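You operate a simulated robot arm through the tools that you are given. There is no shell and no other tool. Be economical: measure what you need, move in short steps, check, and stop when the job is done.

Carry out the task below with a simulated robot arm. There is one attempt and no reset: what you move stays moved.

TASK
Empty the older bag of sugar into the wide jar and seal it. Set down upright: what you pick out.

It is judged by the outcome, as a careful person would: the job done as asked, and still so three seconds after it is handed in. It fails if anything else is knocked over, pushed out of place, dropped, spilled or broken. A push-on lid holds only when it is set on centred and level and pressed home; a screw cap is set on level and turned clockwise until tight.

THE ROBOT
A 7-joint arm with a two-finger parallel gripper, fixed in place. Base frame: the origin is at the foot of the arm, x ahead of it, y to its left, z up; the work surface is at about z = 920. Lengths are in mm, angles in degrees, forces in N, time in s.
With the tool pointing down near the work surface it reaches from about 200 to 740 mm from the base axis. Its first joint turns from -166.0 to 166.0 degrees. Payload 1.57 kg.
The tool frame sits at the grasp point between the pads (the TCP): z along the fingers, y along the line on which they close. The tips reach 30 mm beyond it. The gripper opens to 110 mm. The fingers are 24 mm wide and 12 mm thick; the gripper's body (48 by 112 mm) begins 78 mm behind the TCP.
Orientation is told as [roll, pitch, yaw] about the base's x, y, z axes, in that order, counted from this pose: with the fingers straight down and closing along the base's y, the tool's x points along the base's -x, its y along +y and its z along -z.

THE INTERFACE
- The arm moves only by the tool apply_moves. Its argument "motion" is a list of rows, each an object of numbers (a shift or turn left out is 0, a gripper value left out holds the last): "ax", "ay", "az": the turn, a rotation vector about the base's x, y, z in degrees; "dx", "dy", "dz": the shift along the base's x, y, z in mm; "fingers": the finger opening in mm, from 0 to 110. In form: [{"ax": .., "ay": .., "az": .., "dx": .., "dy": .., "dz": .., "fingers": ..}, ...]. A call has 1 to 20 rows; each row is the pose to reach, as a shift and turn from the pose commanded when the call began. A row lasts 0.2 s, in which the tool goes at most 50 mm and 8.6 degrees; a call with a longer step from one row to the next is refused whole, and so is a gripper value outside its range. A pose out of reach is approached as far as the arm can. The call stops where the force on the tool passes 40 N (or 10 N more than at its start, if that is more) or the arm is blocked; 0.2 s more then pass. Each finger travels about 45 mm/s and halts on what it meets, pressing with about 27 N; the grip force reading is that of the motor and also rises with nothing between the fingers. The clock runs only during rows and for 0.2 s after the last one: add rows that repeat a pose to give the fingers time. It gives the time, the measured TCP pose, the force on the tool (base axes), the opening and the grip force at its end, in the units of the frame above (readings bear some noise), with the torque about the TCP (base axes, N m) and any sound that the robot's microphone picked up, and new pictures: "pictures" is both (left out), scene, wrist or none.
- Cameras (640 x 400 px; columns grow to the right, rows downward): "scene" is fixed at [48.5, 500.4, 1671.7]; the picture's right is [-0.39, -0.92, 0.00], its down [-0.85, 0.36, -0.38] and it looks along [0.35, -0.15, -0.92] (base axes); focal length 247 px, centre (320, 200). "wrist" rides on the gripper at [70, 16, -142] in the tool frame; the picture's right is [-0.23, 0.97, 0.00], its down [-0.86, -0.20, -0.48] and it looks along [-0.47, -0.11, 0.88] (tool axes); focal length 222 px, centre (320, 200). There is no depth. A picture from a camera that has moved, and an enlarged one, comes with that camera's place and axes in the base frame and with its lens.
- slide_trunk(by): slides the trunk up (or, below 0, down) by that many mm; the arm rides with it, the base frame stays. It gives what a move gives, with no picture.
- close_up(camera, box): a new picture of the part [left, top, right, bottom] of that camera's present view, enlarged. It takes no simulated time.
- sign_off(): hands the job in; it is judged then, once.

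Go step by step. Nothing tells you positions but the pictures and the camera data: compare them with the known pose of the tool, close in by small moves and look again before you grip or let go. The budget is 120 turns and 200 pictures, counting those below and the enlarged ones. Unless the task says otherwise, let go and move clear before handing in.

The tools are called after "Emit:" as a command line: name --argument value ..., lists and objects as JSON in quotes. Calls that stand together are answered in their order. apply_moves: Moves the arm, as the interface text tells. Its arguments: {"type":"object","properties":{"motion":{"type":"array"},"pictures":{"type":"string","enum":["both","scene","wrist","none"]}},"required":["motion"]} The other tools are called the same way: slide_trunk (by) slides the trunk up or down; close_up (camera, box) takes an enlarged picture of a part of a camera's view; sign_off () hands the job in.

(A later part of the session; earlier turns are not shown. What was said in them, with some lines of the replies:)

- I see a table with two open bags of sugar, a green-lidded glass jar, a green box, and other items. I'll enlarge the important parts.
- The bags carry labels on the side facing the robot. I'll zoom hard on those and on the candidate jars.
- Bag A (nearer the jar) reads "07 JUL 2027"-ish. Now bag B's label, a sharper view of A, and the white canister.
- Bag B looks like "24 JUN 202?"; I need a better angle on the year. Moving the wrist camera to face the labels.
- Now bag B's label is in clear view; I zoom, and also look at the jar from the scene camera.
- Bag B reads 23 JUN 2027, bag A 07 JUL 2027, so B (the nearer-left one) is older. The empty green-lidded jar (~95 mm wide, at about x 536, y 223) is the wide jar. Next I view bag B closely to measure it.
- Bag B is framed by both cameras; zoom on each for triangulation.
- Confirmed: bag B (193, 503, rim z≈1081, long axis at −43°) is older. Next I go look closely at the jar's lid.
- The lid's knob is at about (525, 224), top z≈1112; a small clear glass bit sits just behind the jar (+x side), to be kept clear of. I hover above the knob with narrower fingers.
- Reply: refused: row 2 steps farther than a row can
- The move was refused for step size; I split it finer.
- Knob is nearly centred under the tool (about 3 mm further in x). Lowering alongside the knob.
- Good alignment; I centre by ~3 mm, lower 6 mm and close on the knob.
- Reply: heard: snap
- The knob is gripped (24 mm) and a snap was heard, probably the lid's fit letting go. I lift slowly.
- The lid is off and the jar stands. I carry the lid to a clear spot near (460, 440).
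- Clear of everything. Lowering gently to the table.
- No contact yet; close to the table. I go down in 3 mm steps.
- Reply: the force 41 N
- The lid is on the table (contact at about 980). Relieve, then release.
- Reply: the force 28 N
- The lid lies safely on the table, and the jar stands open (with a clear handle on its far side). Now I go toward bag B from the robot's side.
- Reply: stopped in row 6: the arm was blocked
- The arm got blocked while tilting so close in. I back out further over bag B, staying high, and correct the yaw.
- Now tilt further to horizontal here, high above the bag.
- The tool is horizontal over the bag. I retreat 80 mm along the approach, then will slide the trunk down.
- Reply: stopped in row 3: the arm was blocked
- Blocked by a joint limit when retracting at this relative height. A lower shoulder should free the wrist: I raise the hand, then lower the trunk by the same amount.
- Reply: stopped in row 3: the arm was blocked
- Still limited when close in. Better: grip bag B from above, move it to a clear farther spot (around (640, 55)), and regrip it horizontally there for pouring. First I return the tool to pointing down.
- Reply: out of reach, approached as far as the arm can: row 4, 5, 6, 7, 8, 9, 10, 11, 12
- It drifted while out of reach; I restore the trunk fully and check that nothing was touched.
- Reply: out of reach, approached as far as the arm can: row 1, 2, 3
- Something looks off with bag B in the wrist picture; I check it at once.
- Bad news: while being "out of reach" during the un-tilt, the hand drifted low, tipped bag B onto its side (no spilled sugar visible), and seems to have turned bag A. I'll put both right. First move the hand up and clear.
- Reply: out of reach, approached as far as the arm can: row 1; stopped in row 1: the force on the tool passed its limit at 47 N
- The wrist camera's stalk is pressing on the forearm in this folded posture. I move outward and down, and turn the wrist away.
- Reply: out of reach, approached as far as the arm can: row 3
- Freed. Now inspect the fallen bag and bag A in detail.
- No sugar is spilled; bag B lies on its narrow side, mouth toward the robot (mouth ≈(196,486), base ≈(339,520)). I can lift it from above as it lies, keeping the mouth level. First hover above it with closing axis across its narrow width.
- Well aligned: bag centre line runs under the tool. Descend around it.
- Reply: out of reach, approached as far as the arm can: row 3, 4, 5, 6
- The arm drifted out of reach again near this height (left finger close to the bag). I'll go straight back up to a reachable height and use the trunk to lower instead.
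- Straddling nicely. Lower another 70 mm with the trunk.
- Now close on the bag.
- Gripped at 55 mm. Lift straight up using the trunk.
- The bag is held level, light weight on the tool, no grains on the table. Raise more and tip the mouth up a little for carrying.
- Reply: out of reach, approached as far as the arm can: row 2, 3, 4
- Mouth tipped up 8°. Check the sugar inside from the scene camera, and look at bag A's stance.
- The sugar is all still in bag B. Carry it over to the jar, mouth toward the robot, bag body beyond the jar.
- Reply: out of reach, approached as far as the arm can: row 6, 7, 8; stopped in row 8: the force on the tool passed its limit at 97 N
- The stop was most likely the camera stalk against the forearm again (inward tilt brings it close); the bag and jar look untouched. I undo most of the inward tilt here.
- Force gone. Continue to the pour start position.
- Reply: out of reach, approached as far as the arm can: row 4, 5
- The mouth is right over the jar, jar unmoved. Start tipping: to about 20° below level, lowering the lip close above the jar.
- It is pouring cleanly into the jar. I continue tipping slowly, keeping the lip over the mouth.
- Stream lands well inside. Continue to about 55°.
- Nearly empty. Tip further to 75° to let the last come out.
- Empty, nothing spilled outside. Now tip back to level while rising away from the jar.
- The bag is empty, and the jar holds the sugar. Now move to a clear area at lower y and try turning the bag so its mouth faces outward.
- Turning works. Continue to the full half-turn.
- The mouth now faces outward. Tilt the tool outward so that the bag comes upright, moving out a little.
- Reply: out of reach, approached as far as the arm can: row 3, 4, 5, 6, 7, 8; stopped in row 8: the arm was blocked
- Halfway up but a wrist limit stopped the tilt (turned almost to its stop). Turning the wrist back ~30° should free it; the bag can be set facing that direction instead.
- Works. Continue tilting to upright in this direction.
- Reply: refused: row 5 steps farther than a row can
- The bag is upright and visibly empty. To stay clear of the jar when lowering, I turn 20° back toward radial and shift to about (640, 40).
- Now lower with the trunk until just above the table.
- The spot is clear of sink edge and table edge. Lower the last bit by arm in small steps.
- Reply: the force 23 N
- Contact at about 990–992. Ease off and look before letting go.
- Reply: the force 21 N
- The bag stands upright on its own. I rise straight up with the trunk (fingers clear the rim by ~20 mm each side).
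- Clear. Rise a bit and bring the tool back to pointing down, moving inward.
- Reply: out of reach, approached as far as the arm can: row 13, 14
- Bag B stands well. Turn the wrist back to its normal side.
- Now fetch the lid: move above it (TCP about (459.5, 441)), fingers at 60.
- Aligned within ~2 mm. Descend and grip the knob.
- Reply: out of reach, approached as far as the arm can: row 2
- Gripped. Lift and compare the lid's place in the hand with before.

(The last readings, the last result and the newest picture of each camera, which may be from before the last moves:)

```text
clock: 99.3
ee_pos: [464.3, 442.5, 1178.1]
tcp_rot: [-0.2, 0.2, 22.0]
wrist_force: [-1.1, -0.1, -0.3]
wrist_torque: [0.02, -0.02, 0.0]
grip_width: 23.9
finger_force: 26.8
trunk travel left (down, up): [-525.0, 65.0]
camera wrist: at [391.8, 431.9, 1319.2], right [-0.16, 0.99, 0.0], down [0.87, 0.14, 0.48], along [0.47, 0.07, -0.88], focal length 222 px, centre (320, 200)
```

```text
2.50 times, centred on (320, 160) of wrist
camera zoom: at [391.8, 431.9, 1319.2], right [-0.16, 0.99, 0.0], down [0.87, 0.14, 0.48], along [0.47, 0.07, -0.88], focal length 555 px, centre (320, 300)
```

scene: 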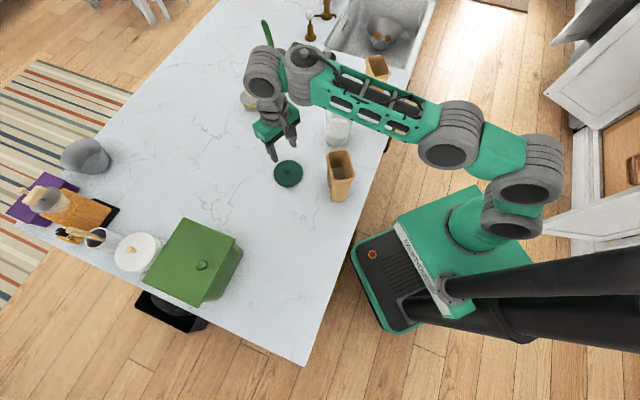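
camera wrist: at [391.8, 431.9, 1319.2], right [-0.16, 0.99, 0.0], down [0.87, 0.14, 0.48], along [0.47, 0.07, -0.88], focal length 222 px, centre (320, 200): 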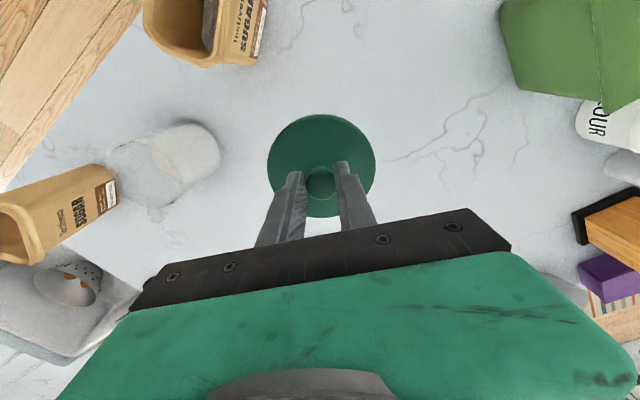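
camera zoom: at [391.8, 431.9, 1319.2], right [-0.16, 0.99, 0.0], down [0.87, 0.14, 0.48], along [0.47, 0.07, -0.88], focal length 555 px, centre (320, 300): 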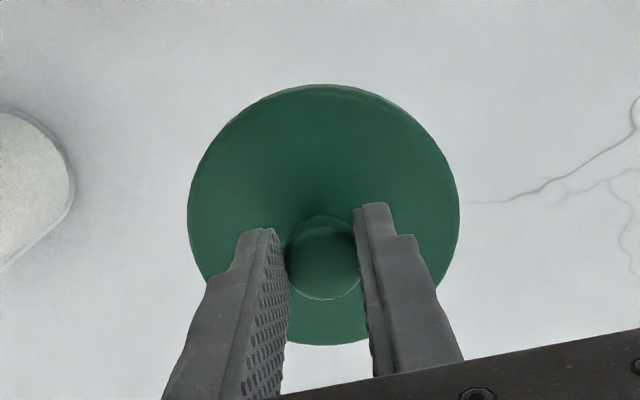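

The lid sits in the hand as before. Carry it back over the jar at (531.4, 224.5).

Emit:
apply_moves --motion '[{"dx": 6, "dy": -36}, {"dx": 16, "dy": -73}, {"dx": 28, "dy": -110}, {"dx": 41, "dy": -146}, {"dx": 55, "dy": -182}, {"dx": 67, "dy": -217}, {"dx": 67, "dy": -217}]'

Emit:
close_up --camera "scene" --box '[310, 60, 380, 150]'

Emit:
close_up --camera "wrist" --box '[240, 80, 400, 240]'

```text
clock: 100.9
ee_pos: [529.1, 224.0, 1175.5]
tcp_rot: [-0.3, 0.0, 22.1]
wrist_force: [-0.1, 0.1, 0.2]
wrist_torque: [-0.02, -0.01, 0.0]
grip_width: 23.8
finger_force: 26.7
trunk travel left (down, up): [-525.0, 65.0]
camera wrist: at [458.1, 214.4, 1317.3], right [-0.16, 0.99, 0.0], down [0.87, 0.14, 0.48], along [0.47, 0.07, -0.88], focal length 222 px, centre (320, 200)
```

scene: 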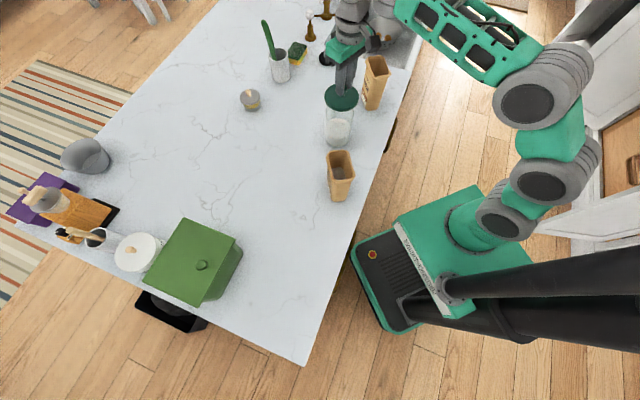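
wrist: 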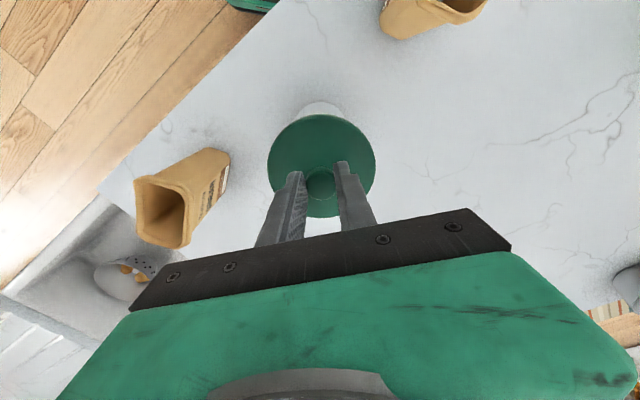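

```text
4.44 times, centred on (345, 105) of scene
camera zoom: at [48.5, 500.4, 1671.7], right [-0.39, -0.92, 0.0], down [-0.85, 0.36, -0.38], along [0.35, -0.15, -0.92], focal length 1096 px, centre (209, 622)
```

zoom: 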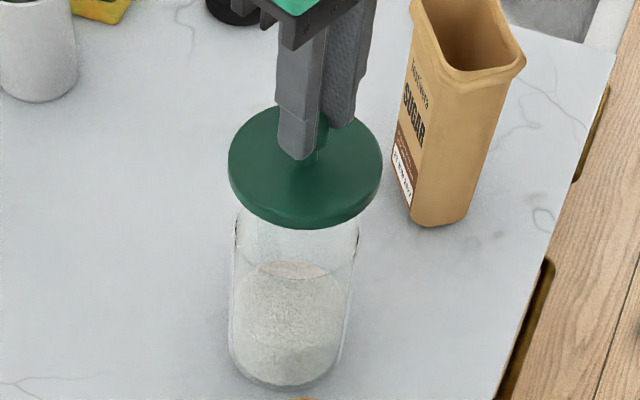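

```text
2.50 times, centred on (320, 160) of wrist
camera zoom: at [458.1, 214.4, 1317.3], right [-0.16, 0.99, 0.0], down [0.87, 0.14, 0.48], along [0.47, 0.07, -0.88], focal length 555 px, centre (320, 300)
```

zoom: 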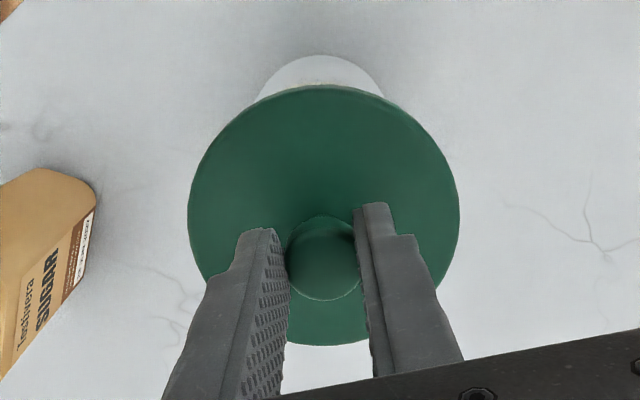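

Lid is ~2–3 mm off the original line; correct and lower to just above the rim.

Emit:
apply_moves --motion '[{"dx": 2.2, "dy": 0.9, "dz": -15}, {"dx": 2.2, "dy": 0.9, "dz": -35}, {"dx": 2.2, "dy": 0.9, "dz": -45}, {"dx": 2.2, "dy": 0.9, "dz": -45}]' --pictures "none"

Emit:
close_up --camera "scene" --box '[310, 70, 370, 150]'

Emit:
close_up --camera "wrist" --box '[240, 80, 400, 240]'

```text
clock: 101.9
ee_pos: [532.7, 223.9, 1131.3]
tcp_rot: [-0.1, 0.0, 22.2]
wrist_force: [0.4, 0.0, -0.4]
wrist_torque: [0.01, 0.0, 0.01]
grip_width: 24.3
finger_force: 26.9
trunk travel left (down, up): [-525.0, 65.0]
```

```text
5.00 times, centred on (340, 110) of scene
camera zoom: at [48.5, 500.4, 1671.7], right [-0.39, -0.92, 0.0], down [-0.85, 0.36, -0.38], along [0.35, -0.15, -0.92], focal length 1233 px, centre (220, 650)
```

zoom: 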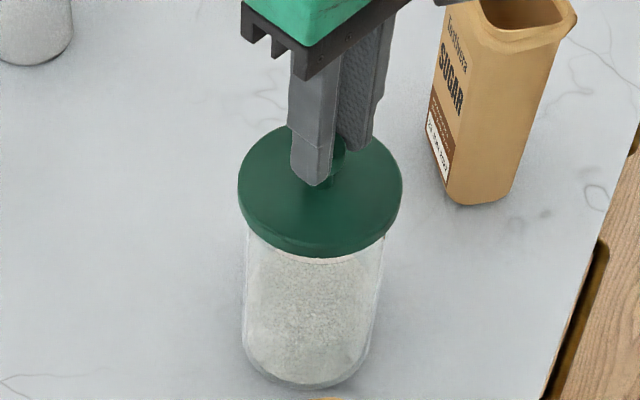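

```text
2.50 times, centred on (320, 160) of wrist
camera zoom: at [459.9, 215.2, 1273.6], right [-0.16, 0.99, 0.0], down [0.87, 0.14, 0.48], along [0.47, 0.07, -0.88], focal length 555 px, centre (320, 300)
```

zoom: 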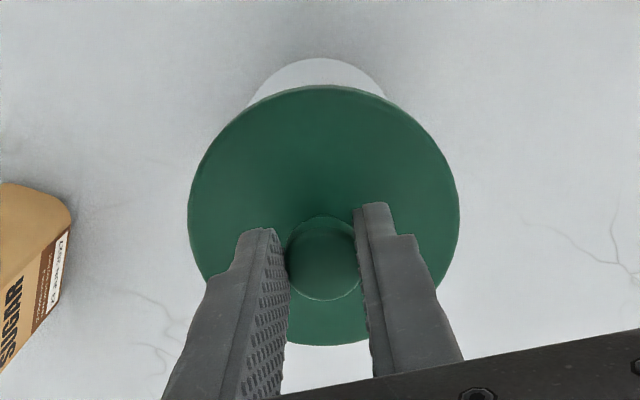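

Nearly there; I check lateral centring more precisely with a tighter zoom.

Emit:
close_up --camera "wrist" --box '[262, 95, 382, 170]'

Emit:
close_up --camera "scene" --box '[320, 90, 360, 150]'

```text
5.33 times, centred on (322, 132) of wrist
camera zoom: at [459.9, 215.2, 1273.6], right [-0.16, 0.99, 0.0], down [0.87, 0.14, 0.48], along [0.47, 0.07, -0.88], focal length 1185 px, centre (309, 560)
```

zoom: 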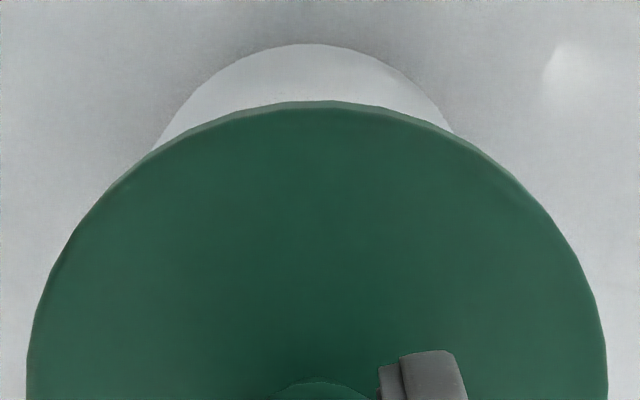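

```text
6.67 times, centred on (340, 120) of scene
camera zoom: at [48.5, 500.4, 1671.7], right [-0.39, -0.92, 0.0], down [-0.85, 0.36, -0.38], along [0.35, -0.15, -0.92], focal length 1644 px, centre (187, 733)
```

zoom: 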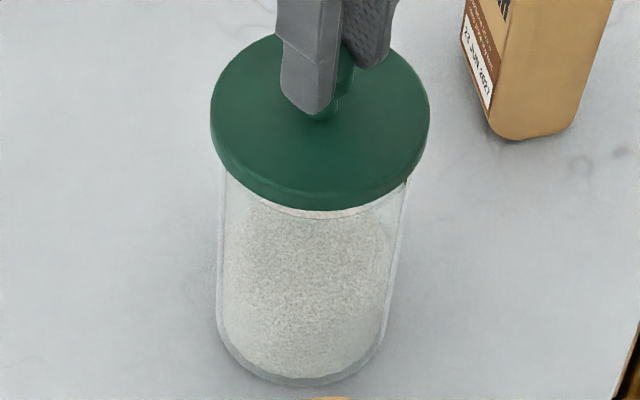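

The lid is ~1.7 mm too far toward +y; correct, then press down gently.

Emit:
apply_moves --motion '[{"dx": -0.7, "dy": -1.7}, {"dx": -0.7, "dy": -1.7, "dz": -4}, {"dx": -0.7, "dy": -1.7, "dz": -8}, {"dx": -0.7, "dy": -1.7, "dz": -10}, {"dx": -0.7, "dy": -1.7, "dz": -12}]' --pictures "none"

Emit:
close_up --camera "scene" --box '[320, 90, 360, 150]'

```text
clock: 103.1
ee_pos: [530.8, 222.9, 1120.6]
tcp_rot: [-0.2, 0.1, 22.1]
wrist_force: [-1.0, 0.5, -0.1]
wrist_torque: [0.01, -0.02, 0.0]
grip_width: 24.1
finger_force: 26.6
trunk travel left (down, up): [-525.0, 65.0]
```

```text
6.67 times, centred on (340, 120) of scene
camera zoom: at [48.5, 500.4, 1671.7], right [-0.39, -0.92, 0.0], down [-0.85, 0.36, -0.38], along [0.35, -0.15, -0.92], focal length 1644 px, centre (187, 733)
```

zoom: 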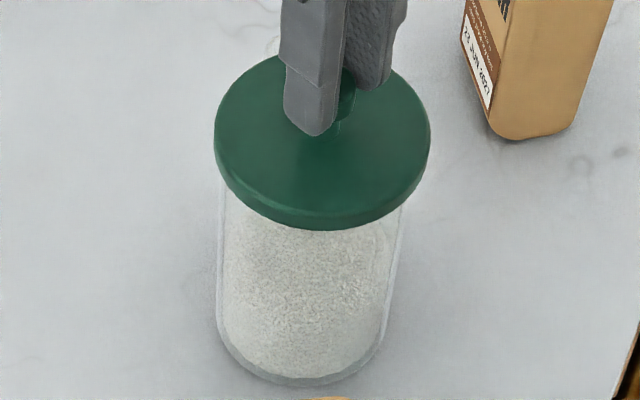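

No contact yet. For a direct comparison I take the very same crop as when the lid was seated.

Emit:
close_up --camera "scene" --box '[310, 85, 370, 155]'

```text
5.71 times, centred on (340, 120) of scene
camera zoom: at [48.5, 500.4, 1671.7], right [-0.39, -0.92, 0.0], down [-0.85, 0.36, -0.38], along [0.35, -0.15, -0.92], focal length 1409 px, centre (206, 657)
```

zoom: 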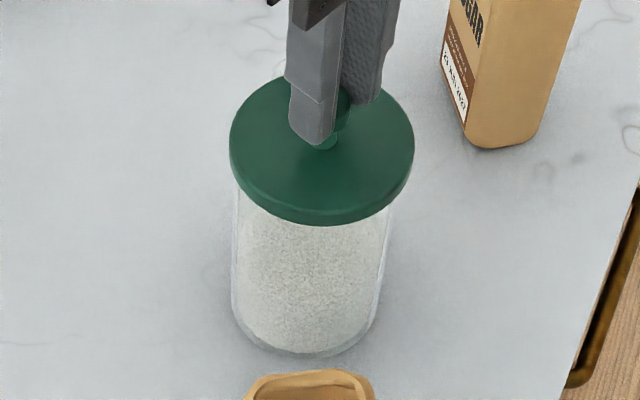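

Within ~1–1.5 mm of the seated position. Fine-correct and press down.

Emit:
apply_moves --motion '[{"dx": 1.2, "dy": 0.6}, {"dx": 1.2, "dy": 0.6, "dz": -1.5}, {"dx": 1.2, "dy": 0.6, "dz": -3}, {"dx": 1.2, "dy": 0.6, "dz": -4.5}, {"dx": 1.2, "dy": 0.6, "dz": -6}, {"dx": 1.2, "dy": 0.6, "dz": -7}]' --pictures "none"

Emit:
close_up --camera "scene" --box '[310, 85, 370, 155]'

```text
clock: 104.5
ee_pos: [530.1, 223.8, 1116.6]
tcp_rot: [-0.2, -0.5, 22.1]
wrist_force: [2.3, 0.9, 29.4]
wrist_torque: [-0.01, -0.05, 0.0]
grip_width: 24.3
finger_force: 26.9
trunk travel left (down, up): [-525.0, 65.0]
```

```text
5.71 times, centred on (340, 120) of scene
camera zoom: at [48.5, 500.4, 1671.7], right [-0.39, -0.92, 0.0], down [-0.85, 0.36, -0.38], along [0.35, -0.15, -0.92], focal length 1409 px, centre (206, 657)
```

zoom: 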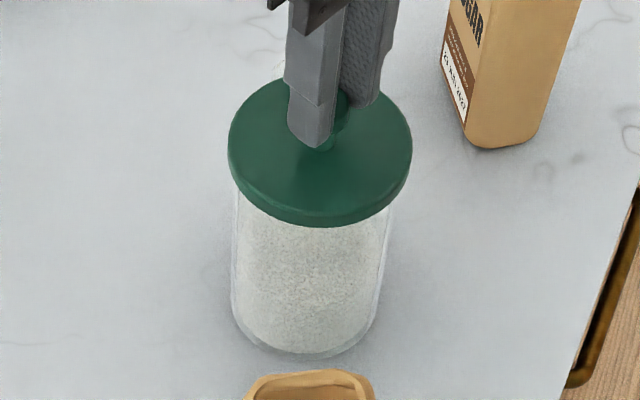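

Contact with 29 N and level; no snap yet. Press further.

Emit:
apply_moves --motion '[{"dz": -1}, {"dz": -2}, {"dz": -3}, {"dz": -4}, {"dz": -5}]' --pictures "none"

```text
clock: 105.7
ee_pos: [529.8, 223.3, 1108.1]
tcp_rot: [-0.2, -0.2, 22.0]
wrist_force: [2.0, 1.9, 30.5]
wrist_torque: [0.08, -0.2, -0.05]
grip_width: 24.8
finger_force: 27.1
trunk travel left (down, up): [-525.0, 65.0]
```

The hand moved 8 mm down; I check whether the lid went home or the fingers slid on the knob.

Emit:
close_up --camera "scene" --box '[310, 85, 370, 155]'

Emit:
close_up --camera "wrist" --box '[240, 80, 400, 240]'

```text
5.71 times, centred on (340, 120) of scene
camera zoom: at [48.5, 500.4, 1671.7], right [-0.39, -0.92, 0.0], down [-0.85, 0.36, -0.38], along [0.35, -0.15, -0.92], focal length 1409 px, centre (206, 657)
```

zoom: 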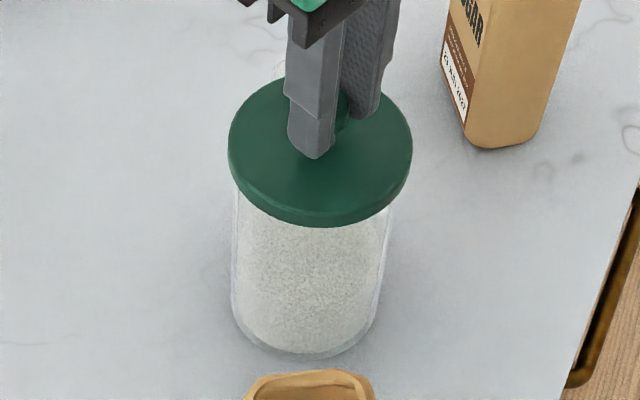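

```text
2.50 times, centred on (320, 160) of wrist
camera zoom: at [458.2, 213.3, 1250.7], right [-0.16, 0.99, 0.0], down [0.87, 0.14, 0.48], along [0.48, 0.07, -0.88], focal length 555 px, centre (320, 300)
```

zoom: 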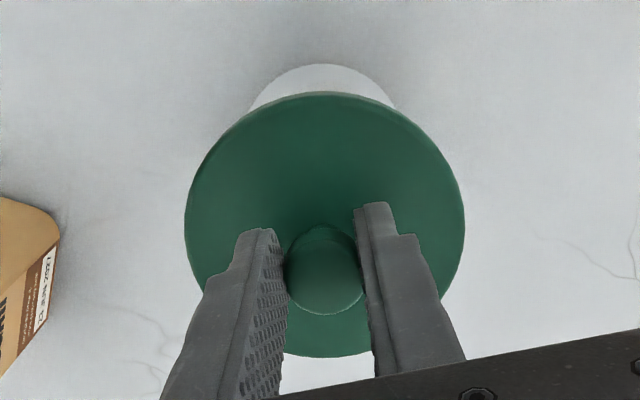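

The fingers slid down the knob. I'll release, close the fingers above it, and press on the knob top instead (centred push).

Emit:
apply_moves --motion '[{"dz": 5}, {"dz": 8, "fingers": 30}, {"dz": 8, "fingers": 50}, {"dz": 8, "fingers": 50}, {"dz": 30, "fingers": 50}, {"dz": 60, "fingers": 50}, {"dz": 60, "fingers": 0}, {"dz": 60, "fingers": 0}, {"dz": 60, "fingers": 0}, {"dz": 60, "fingers": 0}]' --pictures "none"

Emit:
close_up --camera "scene" --box '[310, 85, 370, 155]'

Emit:
close_up --camera "wrist" --box '[240, 80, 400, 240]'

```text
clock: 107.9
ee_pos: [532.4, 222.5, 1168.5]
tcp_rot: [-0.3, 0.0, 22.0]
wrist_force: [0.4, -0.5, 0.8]
wrist_torque: [0.0, -0.05, 0.03]
grip_width: 0.1
finger_force: 21.3
trunk travel left (down, up): [-525.0, 65.0]
heard: snap
```

```text
5.71 times, centred on (340, 120) of scene
camera zoom: at [48.5, 500.4, 1671.7], right [-0.39, -0.92, 0.0], down [-0.85, 0.36, -0.38], along [0.35, -0.15, -0.92], focal length 1409 px, centre (206, 657)
```

zoom: 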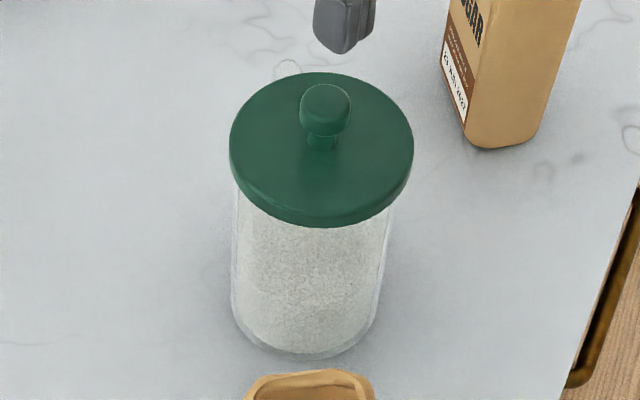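

```text
2.50 times, centred on (320, 160) of wrist
camera zoom: at [460.7, 212.7, 1310.5], right [-0.16, 0.99, 0.0], down [0.87, 0.14, 0.48], along [0.47, 0.07, -0.88], focal length 555 px, centre (320, 300)
```

zoom: 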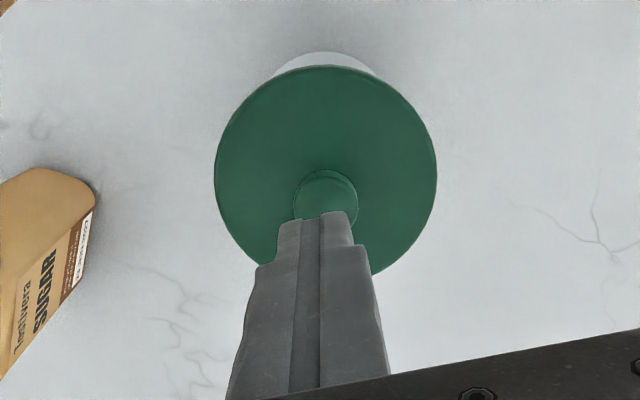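

A snap was heard – unclear whether it locked or let go. The lid sits level within ~1.5 mm of its original place. I centre over the knob and press on its top.

Emit:
apply_moves --motion '[{"dx": -2, "dy": 1.5, "dz": -15, "fingers": 0}, {"dx": -2, "dy": 1.5, "dz": -24, "fingers": 0}, {"dx": -2, "dy": 1.5, "dz": -28, "fingers": 0}, {"dx": -2, "dy": 1.5, "dz": -32, "fingers": 0}, {"dx": -2, "dy": 1.5, "dz": -34, "fingers": 0}, {"dx": -2, "dy": 1.5, "dz": -36, "fingers": 0}, {"dx": -2, "dy": 1.5, "dz": -38, "fingers": 0}, {"dx": -2, "dy": 1.5, "dz": -40, "fingers": 0}, {"dx": -2, "dy": 1.5, "dz": -42, "fingers": 0}]' --pictures "none"

Emit:
close_up --camera "scene" --box '[310, 85, 370, 155]'

```text
clock: 109.9
ee_pos: [530.7, 225.5, 1126.8]
tcp_rot: [-0.2, 0.0, 22.0]
wrist_force: [0.6, 1.0, 0.1]
wrist_torque: [0.01, -0.02, -0.03]
grip_width: 0.0
finger_force: 21.8
trunk travel left (down, up): [-525.0, 65.0]
```

```text
5.71 times, centred on (340, 120) of scene
camera zoom: at [48.5, 500.4, 1671.7], right [-0.39, -0.92, 0.0], down [-0.85, 0.36, -0.38], along [0.35, -0.15, -0.92], focal length 1409 px, centre (206, 657)
```

zoom: 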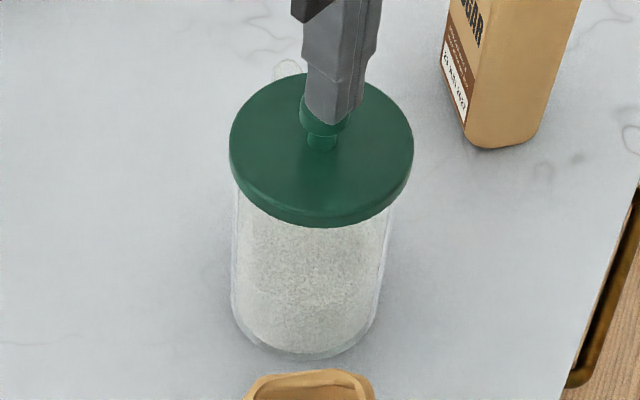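

Emit:
apply_moves --motion '[{"dz": -1}, {"dz": -2}, {"dz": -3}, {"dz": -4}, {"dz": -5}, {"dz": -6}, {"dz": -7}, {"dz": -8}]' --pictures "none"

Emit:
close_up --camera "scene" --box '[310, 85, 370, 155]'

```text
clock: 111.4
ee_pos: [530.9, 225.3, 1126.5]
tcp_rot: [-0.1, -0.8, 22.0]
wrist_force: [-3.8, 0.4, 12.6]
wrist_torque: [0.0, 0.06, -0.08]
grip_width: 0.0
finger_force: 20.9
trunk travel left (down, up): [-525.0, 65.0]
stopped in row 7: the force on the tool passed its limit at 41 N (the readings are from after the stop); the commanded pose is now the measured one
```

```text
5.71 times, centred on (340, 120) of scene
camera zoom: at [48.5, 500.4, 1671.7], right [-0.39, -0.92, 0.0], down [-0.85, 0.36, -0.38], along [0.35, -0.15, -0.92], focal length 1409 px, centre (206, 657)
```

zoom: 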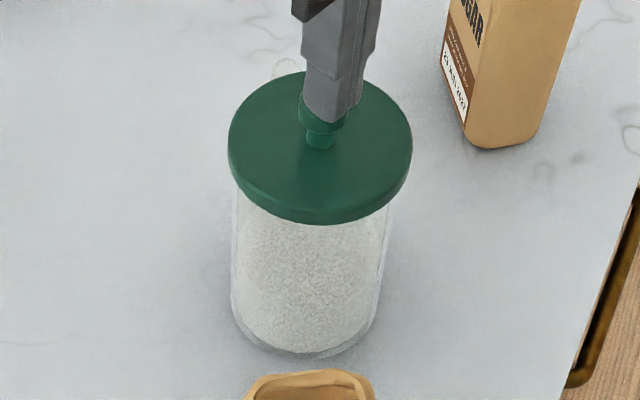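

The lid now matches its original seated outline. Press once more to be sure it's home.

Emit:
apply_moves --motion '[{"dz": -2}, {"dz": -4}, {"dz": -6}, {"dz": -8}, {"dz": -10}, {"dz": -12}]' --pictures "none"

```text
clock: 112.2
ee_pos: [533.8, 225.0, 1125.8]
tcp_rot: [0.0, -1.4, 22.1]
wrist_force: [-3.3, -0.9, 14.1]
wrist_torque: [0.0, 0.05, 0.0]
grip_width: 0.1
finger_force: 21.4
trunk travel left (down, up): [-525.0, 65.0]
stopped in row 3: the force on the tool passed its limit at 41 N (the readings are from after the stop); the commanded pose is now the measured one
```

Now move clear and compare the lid's outline with the originally sealed one.

Emit:
apply_moves --motion '[{"dz": 10}, {"dz": 40}, {"dz": 80}, {"dz": 80}]' --pictures "none"

Emit:
close_up --camera "scene" --box '[310, 85, 370, 155]'

Emit:
close_up --camera "wrist" --box '[270, 110, 370, 210]'

Emit:
close_up --camera "scene" --box '[326, 95, 356, 130]'

```text
clock: 113.2
ee_pos: [530.9, 226.5, 1200.7]
tcp_rot: [-0.1, -1.0, 22.1]
wrist_force: [-0.2, -0.6, 0.4]
wrist_torque: [0.0, 0.0, -0.02]
grip_width: 0.1
finger_force: 20.9
trunk travel left (down, up): [-525.0, 65.0]
```

```text
5.71 times, centred on (340, 120) of scene
camera zoom: at [48.5, 500.4, 1671.7], right [-0.39, -0.92, 0.0], down [-0.85, 0.36, -0.38], along [0.35, -0.15, -0.92], focal length 1409 px, centre (206, 657)
```

zoom: 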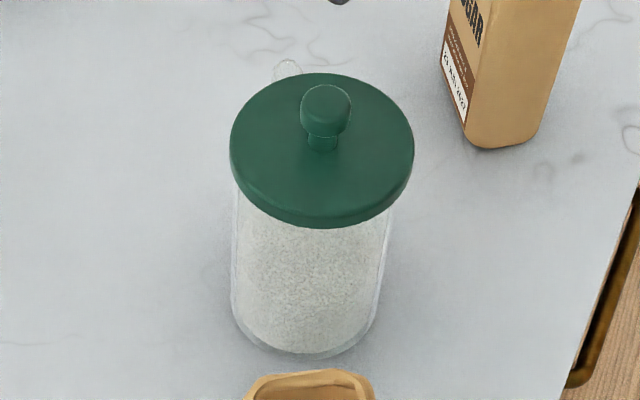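

```text
4.00 times, centred on (320, 160) of wrist
camera zoom: at [457.2, 215.6, 1341.8], right [-0.16, 0.99, 0.0], down [0.86, 0.14, 0.49], along [0.49, 0.08, -0.87], focal length 888 px, centre (320, 360)
```

zoom: 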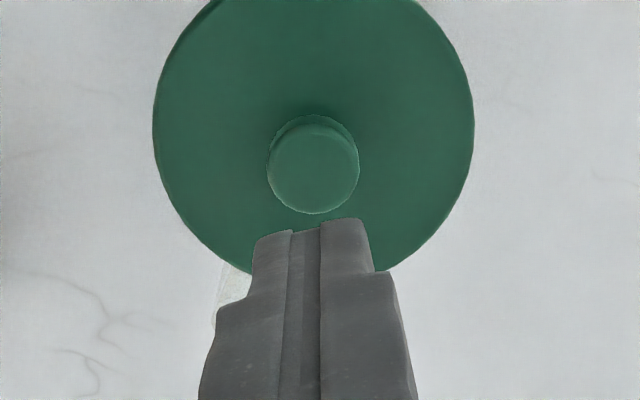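

```text
11.43 times, centred on (341, 112) of scene
camera zoom: at [48.5, 500.4, 1671.7], right [-0.39, -0.92, 0.0], down [-0.85, 0.36, -0.38], along [0.35, -0.15, -0.92], focal length 2818 px, centre (80, 1200)
```

zoom: 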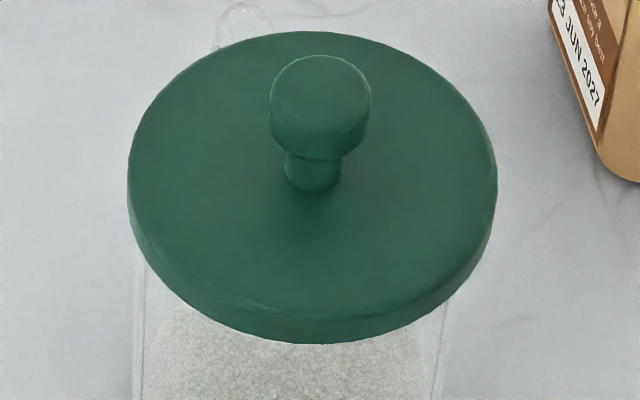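

The sound pattern suggests the lid clicked home on the last grip press, but I want certainty: press symmetrically on the lid disc with both fingertips astride the knob.

Emit:
apply_moves --motion '[{"dx": 0.4, "dy": -2.7, "dz": -30, "ay": -0.9, "ax": 0.4, "fingers": 52}, {"dx": 0.4, "dy": -2.7, "dz": -60, "ay": -0.9, "ax": 0.4, "fingers": 52}, {"dx": 0.4, "dy": -2.7, "dz": -60, "ay": -0.9, "ax": 0.4, "fingers": 52}, {"dx": 0.4, "dy": -2.7, "dz": -80, "ay": -0.9, "ax": 0.4, "fingers": 52}, {"dx": 0.4, "dy": -2.7, "dz": -88, "ay": -0.9, "ax": 0.4, "fingers": 52}, {"dx": 0.4, "dy": -2.7, "dz": -91, "ay": -0.9, "ax": 0.4, "fingers": 52}, {"dx": 0.4, "dy": -2.7, "dz": -94, "ay": -0.9, "ax": 0.4, "fingers": 52}, {"dx": 0.4, "dy": -2.7, "dz": -97, "ay": -0.9, "ax": 0.4, "fingers": 52}, {"dx": 0.4, "dy": -2.7, "dz": -100, "ay": -0.9, "ax": 0.4, "fingers": 52}, {"dx": 0.4, "dy": -2.7, "dz": -103, "ay": -0.9, "ax": 0.4, "fingers": 52}]' --pictures "none"

Emit:
close_up --camera "scene" --box '[310, 85, 370, 155]'

```text
clock: 115.4
ee_pos: [533.2, 223.6, 1099.5]
tcp_rot: [-0.1, -2.0, 22.1]
wrist_force: [0.2, 0.9, -0.5]
wrist_torque: [0.05, 0.0, 0.03]
grip_width: 51.6
finger_force: 0.0
trunk travel left (down, up): [-525.0, 65.0]
```

```text
5.71 times, centred on (340, 120) of scene
camera zoom: at [48.5, 500.4, 1671.7], right [-0.39, -0.92, 0.0], down [-0.85, 0.36, -0.38], along [0.35, -0.15, -0.92], focal length 1409 px, centre (206, 657)
```

zoom: 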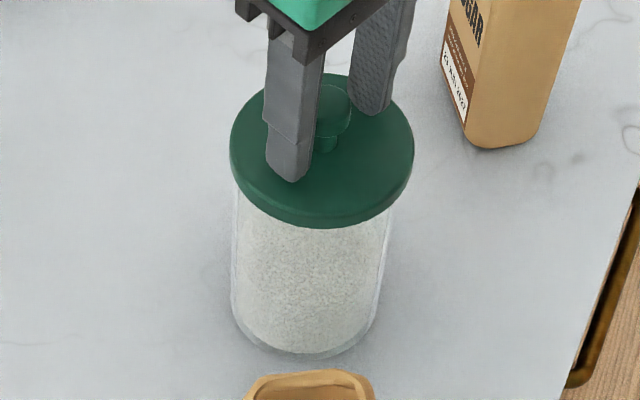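

Not touching yet. Level the tool and continue down.

Emit:
apply_moves --motion '[{"ax": -0.75, "ay": 1.85}, {"ax": -0.75, "ay": 1.85, "dz": -2}, {"ax": -0.75, "ay": 1.85, "dz": -4}, {"ax": -0.75, "ay": 1.85, "dz": -6}, {"ax": -0.75, "ay": 1.85, "dz": -8}, {"ax": -0.75, "ay": 1.85, "dz": -10}, {"ax": -0.75, "ay": 1.85, "dz": -12}, {"ax": -0.75, "ay": 1.85, "dz": -14}, {"ax": -0.75, "ay": 1.85, "dz": -16}]' --pictures "none"

Emit:
close_up --camera "scene" --box '[310, 85, 370, 155]'

```text
clock: 117.0
ee_pos: [531.7, 224.3, 1096.5]
tcp_rot: [0.0, -0.9, 22.2]
wrist_force: [-4.8, -3.1, 11.9]
wrist_torque: [-0.06, 0.33, 0.02]
grip_width: 52.0
finger_force: 0.5
trunk travel left (down, up): [-525.0, 65.0]
stopped in row 8: the force on the tool passed its limit at 42 N (the readings are from after the stop); the commanded pose is now the measured one
```

```text
5.71 times, centred on (340, 120) of scene
camera zoom: at [48.5, 500.4, 1671.7], right [-0.39, -0.92, 0.0], down [-0.85, 0.36, -0.38], along [0.35, -0.15, -0.92], focal length 1409 px, centre (206, 657)
```

zoom: 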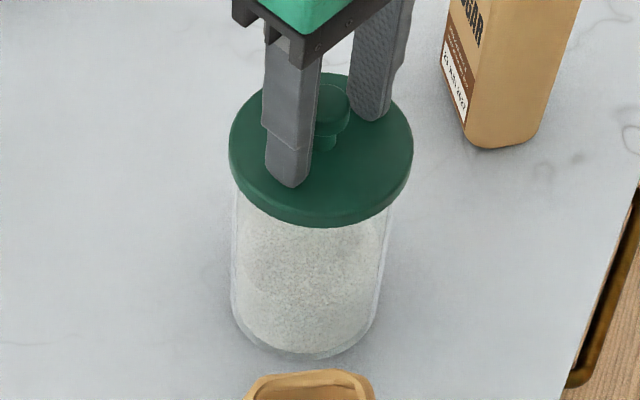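

Firm at 42 N with no further movement: the lid is home, level and about 3 mm deeper than I found it. Next I restore bag A, which was turned and shifted (now about (341,313), label facing away; originally about (349,344), label toward the robot). Move above it.

Emit:
apply_moves --motion '[{"dz": 20}, {"dz": 60}, {"dz": 105}, {"dx": -30, "dy": 14, "dz": 115, "az": -5, "fingers": 110}, {"dx": -65, "dy": 30, "dz": 115, "az": -12, "fingers": 110}, {"dx": -100, "dy": 47, "dz": 115, "az": -19, "fingers": 110}, {"dx": -135, "dy": 63, "dz": 115, "az": -26, "fingers": 110}, {"dx": -165, "dy": 77, "dz": 115, "az": -31, "fingers": 110}, {"dx": -191, "dy": 89, "dz": 115, "az": -35, "fingers": 110}, {"dx": -191, "dy": 89, "dz": 115, "az": -35, "fingers": 110}]'

Emit:
close_up --camera "wrist" --box '[220, 80, 420, 240]'

```text
clock: 119.2
ee_pos: [342.8, 314.4, 1209.0]
tcp_rot: [-0.2, -0.7, -12.9]
wrist_force: [0.0, 0.5, -0.5]
wrist_torque: [0.03, -0.01, -0.02]
grip_width: 110.1
finger_force: 0.1
trunk travel left (down, up): [-525.0, 65.0]
camera wrist: at [275.4, 346.3, 1349.2], right [0.44, 0.9, 0.0], down [0.78, -0.38, 0.49], along [0.44, -0.21, -0.87], focal length 222 px, centre (320, 200)
```

scene: 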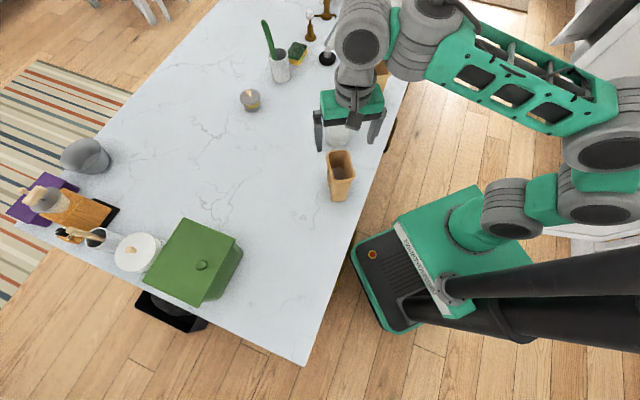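
wrist: 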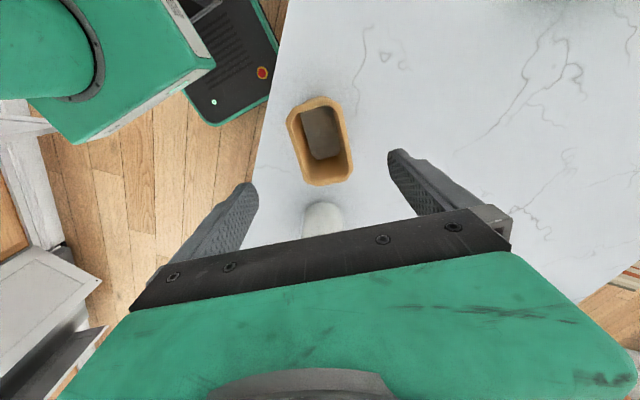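

```text
2.50 times, centred on (320, 160) of wrist
camera zoom: at [275.4, 346.3, 1349.2], right [0.44, 0.9, 0.0], down [0.78, -0.38, 0.49], along [0.44, -0.21, -0.87], focal length 555 px, centre (320, 300)
```

zoom: 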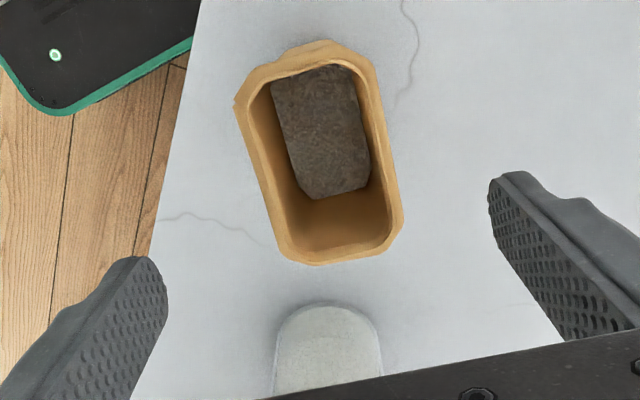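

Bag A measured: centre (338.5, 316.5), long axis −12°. Align over it, then lower with the trunk.

Emit:
apply_moves --motion '[{"dx": -4.3, "dy": 2.2, "az": 0.9}, {"dx": -4.3, "dy": 2.2, "az": 0.9}]' --pictures "none"

Emit:
slide_trunk --by -90

Emit:
close_up --camera "wrist" --box '[180, 40, 460, 240]'

```text
clock: 119.8
ee_pos: [339.1, 316.4, 1207.7]
tcp_rot: [-0.1, -0.8, -12.0]
wrist_force: [-0.2, -0.3, 0.2]
wrist_torque: [-0.05, 0.02, 0.03]
grip_width: 110.1
finger_force: 0.1
trunk travel left (down, up): [-525.0, 65.0]
```

```text
clock: 121.1
ee_pos: [338.3, 315.8, 1116.4]
tcp_rot: [-0.1, -0.7, -11.9]
wrist_force: [-0.6, -0.4, 0.0]
wrist_torque: [-0.04, 0.0, 0.0]
grip_width: 109.8
finger_force: 0.0
trunk travel left (down, up): [-435.0, 155.0]
```

```text
2.00 times, centred on (320, 140) of wrist
camera zoom: at [270.8, 347.4, 1258.8], right [0.42, 0.91, 0.0], down [0.79, -0.37, 0.49], along [0.44, -0.21, -0.87], focal length 444 px, centre (320, 320)
```

zoom: 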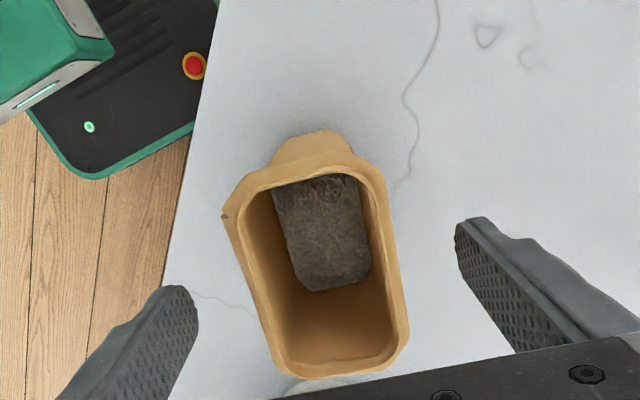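

Centred between the fingers. Lower another 54 mm and grip.

Emit:
slide_trunk --by -54

Emit:
apply_moves --motion '[{"fingers": 90}, {"fingers": 75}, {"fingers": 60}, {"fingers": 45}, {"fingers": 45}, {"fingers": 45}]' --pictures "wrist"

```text
clock: 122.0
ee_pos: [338.5, 315.6, 1064.0]
tcp_rot: [-0.1, -0.7, -12.0]
wrist_force: [-0.2, 0.5, -0.3]
wrist_torque: [0.01, 0.0, -0.01]
grip_width: 109.6
finger_force: 0.0
trunk travel left (down, up): [-381.0, 209.0]
```

```text
clock: 123.4
ee_pos: [337.7, 315.7, 1064.0]
tcp_rot: [-0.1, -0.7, -12.0]
wrist_force: [-0.2, 0.6, 0.0]
wrist_torque: [0.07, 0.02, 0.05]
grip_width: 57.6
finger_force: 27.0
trunk travel left (down, up): [-381.0, 209.0]
camera wrist: at [270.8, 347.4, 1204.7], right [0.42, 0.91, 0.0], down [0.79, -0.37, 0.49], along [0.44, -0.21, -0.87], focal length 222 px, centre (320, 200)
```

wrist: 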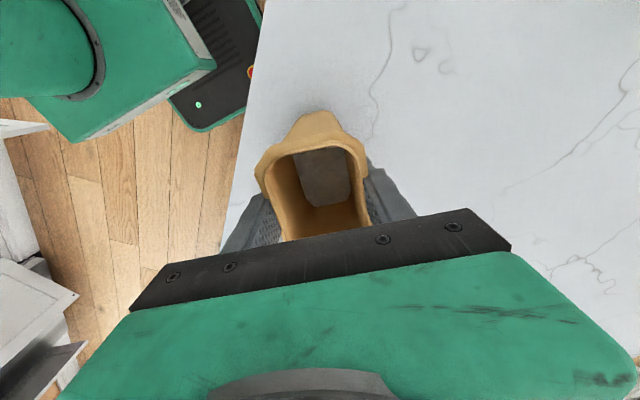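

Gripped (57.6 mm). Lift 60 mm by trunk, then turn it back 146° while shifting to its original place.

Emit:
slide_trunk --by 60

Emit:
apply_moves --motion '[{"az": 8}, {"az": 16, "dx": 1, "dy": 2}, {"az": 24, "dx": 2, "dy": 4}, {"az": 32, "dx": 3, "dy": 7}, {"az": 40, "dx": 4, "dy": 9}, {"az": 48, "dx": 5, "dy": 12}, {"az": 56, "dx": 6, "dy": 15}, {"az": 64, "dx": 7, "dy": 18}, {"az": 72, "dx": 8, "dy": 21}, {"az": 80, "dx": 9, "dy": 24}, {"az": 88, "dx": 10, "dy": 27}, {"az": 96, "dx": 11, "dy": 29}, {"az": 104, "dx": 11, "dy": 29}, {"az": 112, "dx": 11, "dy": 29}, {"az": 120, "dx": 11, "dy": 29}, {"az": 128, "dx": 11, "dy": 29}, {"az": 136, "dx": 11, "dy": 29}, {"az": 143, "dx": 11, "dy": 29}, {"az": 146, "dx": 11, "dy": 29}, {"az": 146, "dx": 11, "dy": 29}]'

```text
clock: 124.4
ee_pos: [338.2, 315.8, 1123.7]
tcp_rot: [-0.1, -0.8, -12.0]
wrist_force: [0.4, -0.2, -2.3]
wrist_torque: [-0.03, 0.02, 0.01]
grip_width: 57.5
finger_force: 26.9
trunk travel left (down, up): [-441.0, 149.0]
```

```text
clock: 128.6
ee_pos: [349.3, 345.3, 1123.6]
tcp_rot: [-0.1, -0.8, 134.1]
wrist_force: [0.4, 0.3, -3.3]
wrist_torque: [0.0, -0.01, 0.02]
grip_width: 57.5
finger_force: 26.8
trunk travel left (down, up): [-441.0, 149.0]
camera wrist: at [385.9, 283.2, 1264.5], right [-0.86, -0.51, 0.0], down [-0.45, 0.75, 0.49], along [-0.25, 0.42, -0.87], focal length 222 px, centre (320, 200)
```

scene: 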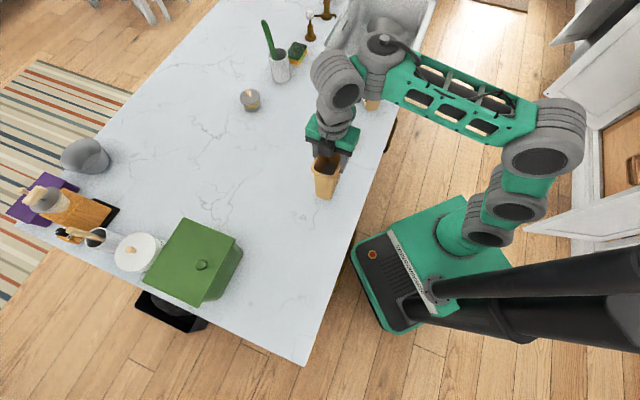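
wrist: 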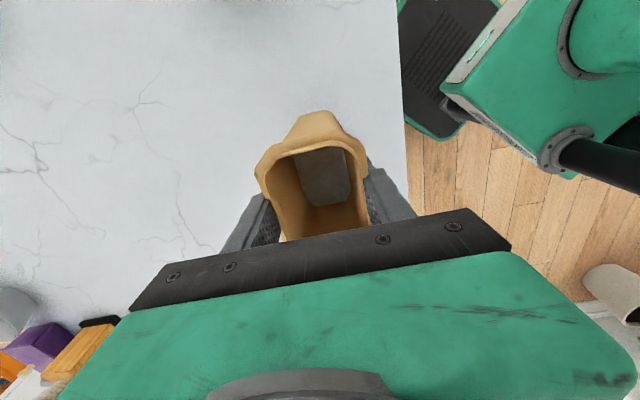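

Exactly turned. Lower it back down: trunk −58, then the last millimetres by arm.

Emit:
slide_trunk --by -58

Emit:
apply_moves --motion '[{"dz": -1}, {"dz": -2}, {"dz": -2.5}, {"dz": -2.5}]' --pictures "none"

```text
clock: 129.6
ee_pos: [348.3, 345.2, 1066.7]
tcp_rot: [-0.1, -0.8, 134.0]
wrist_force: [0.3, 0.1, -2.5]
wrist_torque: [0.02, 0.0, 0.01]
grip_width: 57.6
finger_force: 26.4
trunk travel left (down, up): [-383.0, 207.0]
```

```text
clock: 130.6
ee_pos: [349.4, 344.3, 1063.3]
tcp_rot: [-0.1, -0.6, 134.0]
wrist_force: [0.9, 0.0, 4.1]
wrist_torque: [0.03, 0.3, 0.06]
grip_width: 57.6
finger_force: 26.7
trunk travel left (down, up): [-383.0, 207.0]
```

On the table with light contact. Open and rise with the trunk.

Emit:
apply_moves --motion '[{"dz": 0.5, "fingers": 62}, {"dz": 0.5, "fingers": 75}, {"dz": 0.5, "fingers": 95}, {"dz": 0.5, "fingers": 110}, {"dz": 0.5, "fingers": 110}, {"dz": 0.5, "fingers": 110}]' --pictures "none"

Emit:
slide_trunk --by 144

Emit:
close_up --camera "wrist" --box '[180, 40, 460, 240]'

```text
clock: 132.0
ee_pos: [349.5, 345.5, 1064.4]
tcp_rot: [0.0, -0.7, 134.0]
wrist_force: [-0.8, -0.7, -0.3]
wrist_torque: [0.03, 0.04, 0.0]
grip_width: 110.2
finger_force: 0.0
trunk travel left (down, up): [-383.0, 207.0]
```

```text
clock: 133.7
ee_pos: [348.1, 344.9, 1207.4]
tcp_rot: [-0.2, -0.6, 133.9]
wrist_force: [0.1, -0.7, 0.3]
wrist_torque: [0.04, -0.01, 0.0]
grip_width: 109.9
finger_force: 0.0
trunk travel left (down, up): [-527.0, 63.0]
```

```text
2.00 times, centred on (320, 140) of wrist
camera zoom: at [385.9, 283.3, 1348.4], right [-0.86, -0.51, 0.0], down [-0.45, 0.75, 0.49], along [-0.25, 0.42, -0.87], focal length 444 px, centre (320, 320)
```

zoom: 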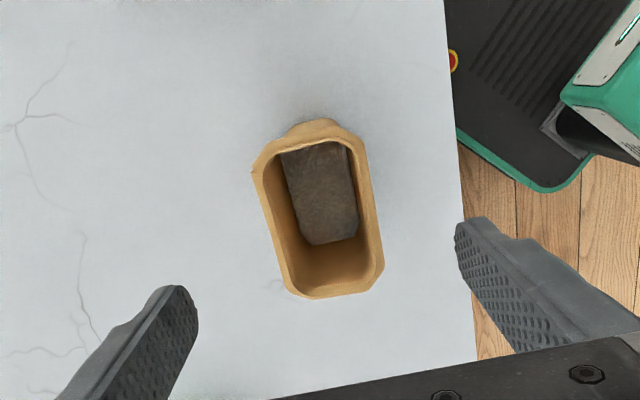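

Bag A stands. Move the arm clear and look over the whole scene.

Emit:
apply_moves --motion '[{"dz": 10, "az": -8}, {"dz": 20, "az": -16}, {"dz": 30, "dy": -15, "az": -24}, {"dz": 30, "dy": -35, "az": -32}, {"dz": 30, "dx": -4, "dy": -55, "az": -40}, {"dz": 30, "dx": -8, "dy": -75, "az": -48}, {"dz": 30, "dx": -12, "dy": -95, "az": -56}, {"dz": 30, "dx": -16, "dy": -115, "az": -64}, {"dz": 30, "dx": -20, "dy": -135, "az": -72}, {"dz": 30, "dx": -24, "dy": -155, "az": -80}, {"dz": 30, "dx": -28, "dy": -175, "az": -88}, {"dz": 30, "dx": -32, "dy": -195, "az": -96}, {"dz": 30, "dx": -36, "dy": -205, "az": -104}]' --pictures "scene"

Emit:
close_up --camera "scene" --box '[260, 140, 380, 280]'

Emit:
close_up --camera "scene" --box '[310, 85, 370, 155]'

```text
clock: 136.5
ee_pos: [311.4, 140.3, 1238.0]
tcp_rot: [-0.1, -0.7, 30.0]
wrist_force: [0.2, -0.3, 0.2]
wrist_torque: [-0.01, 0.0, -0.03]
grip_width: 110.1
finger_force: 0.1
out of reach, approached as far as the arm can: row 1, 2
trunk travel left (down, up): [-527.0, 63.0]
```

scene: 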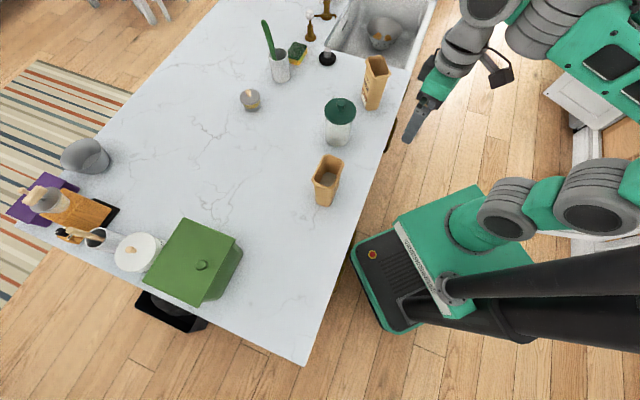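

```text
2.86 times, centred on (320, 210) of scene
camera zoom: at [48.5, 500.4, 1671.7], right [-0.39, -0.92, 0.0], down [-0.85, 0.36, -0.38], along [0.35, -0.15, -0.92], focal length 704 px, centre (320, 171)
```

zoom: 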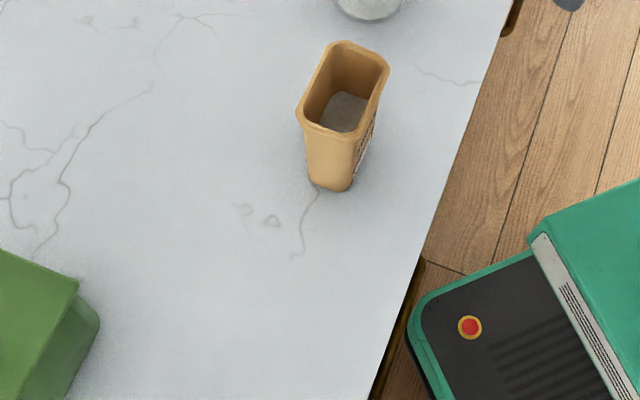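

```text
5.71 times, centred on (340, 120) of scene
camera zoom: at [48.5, 500.4, 1671.7], right [-0.39, -0.92, 0.0], down [-0.85, 0.36, -0.38], along [0.35, -0.15, -0.92], focal length 1409 px, centre (206, 657)
```

zoom: 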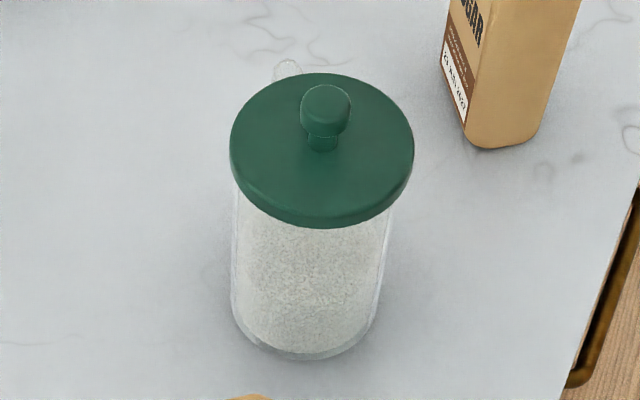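

Everything stands: the sugar is in the jar with the lid pressed home and level, empty bag B is upright, and bag A is back within about 9 mm of its place and facing as it was. The arm is clear, so I hand in.

Emit:
sign_off

```text
The job is handed in.
```

I emptied the older bag of sugar (dated 23 JUN 2027) into the wide jar, and it stands upright and empty near the sink, but I knocked it over and shifted the newer bag along the way. The lid looks sealed: I pressed it to about 42 N and it sits level. I heard a snap as I let go of it, but I did not pull on it to test.

- **Older bag:** the arm drifted while out of reach and tipped it onto its side. No sugar spilled in any picture I took.
- **Newer bag:** the same slip turned it and moved it about 30 mm. I put it back upright, facing as before, and it ended about 9 mm from where it started.
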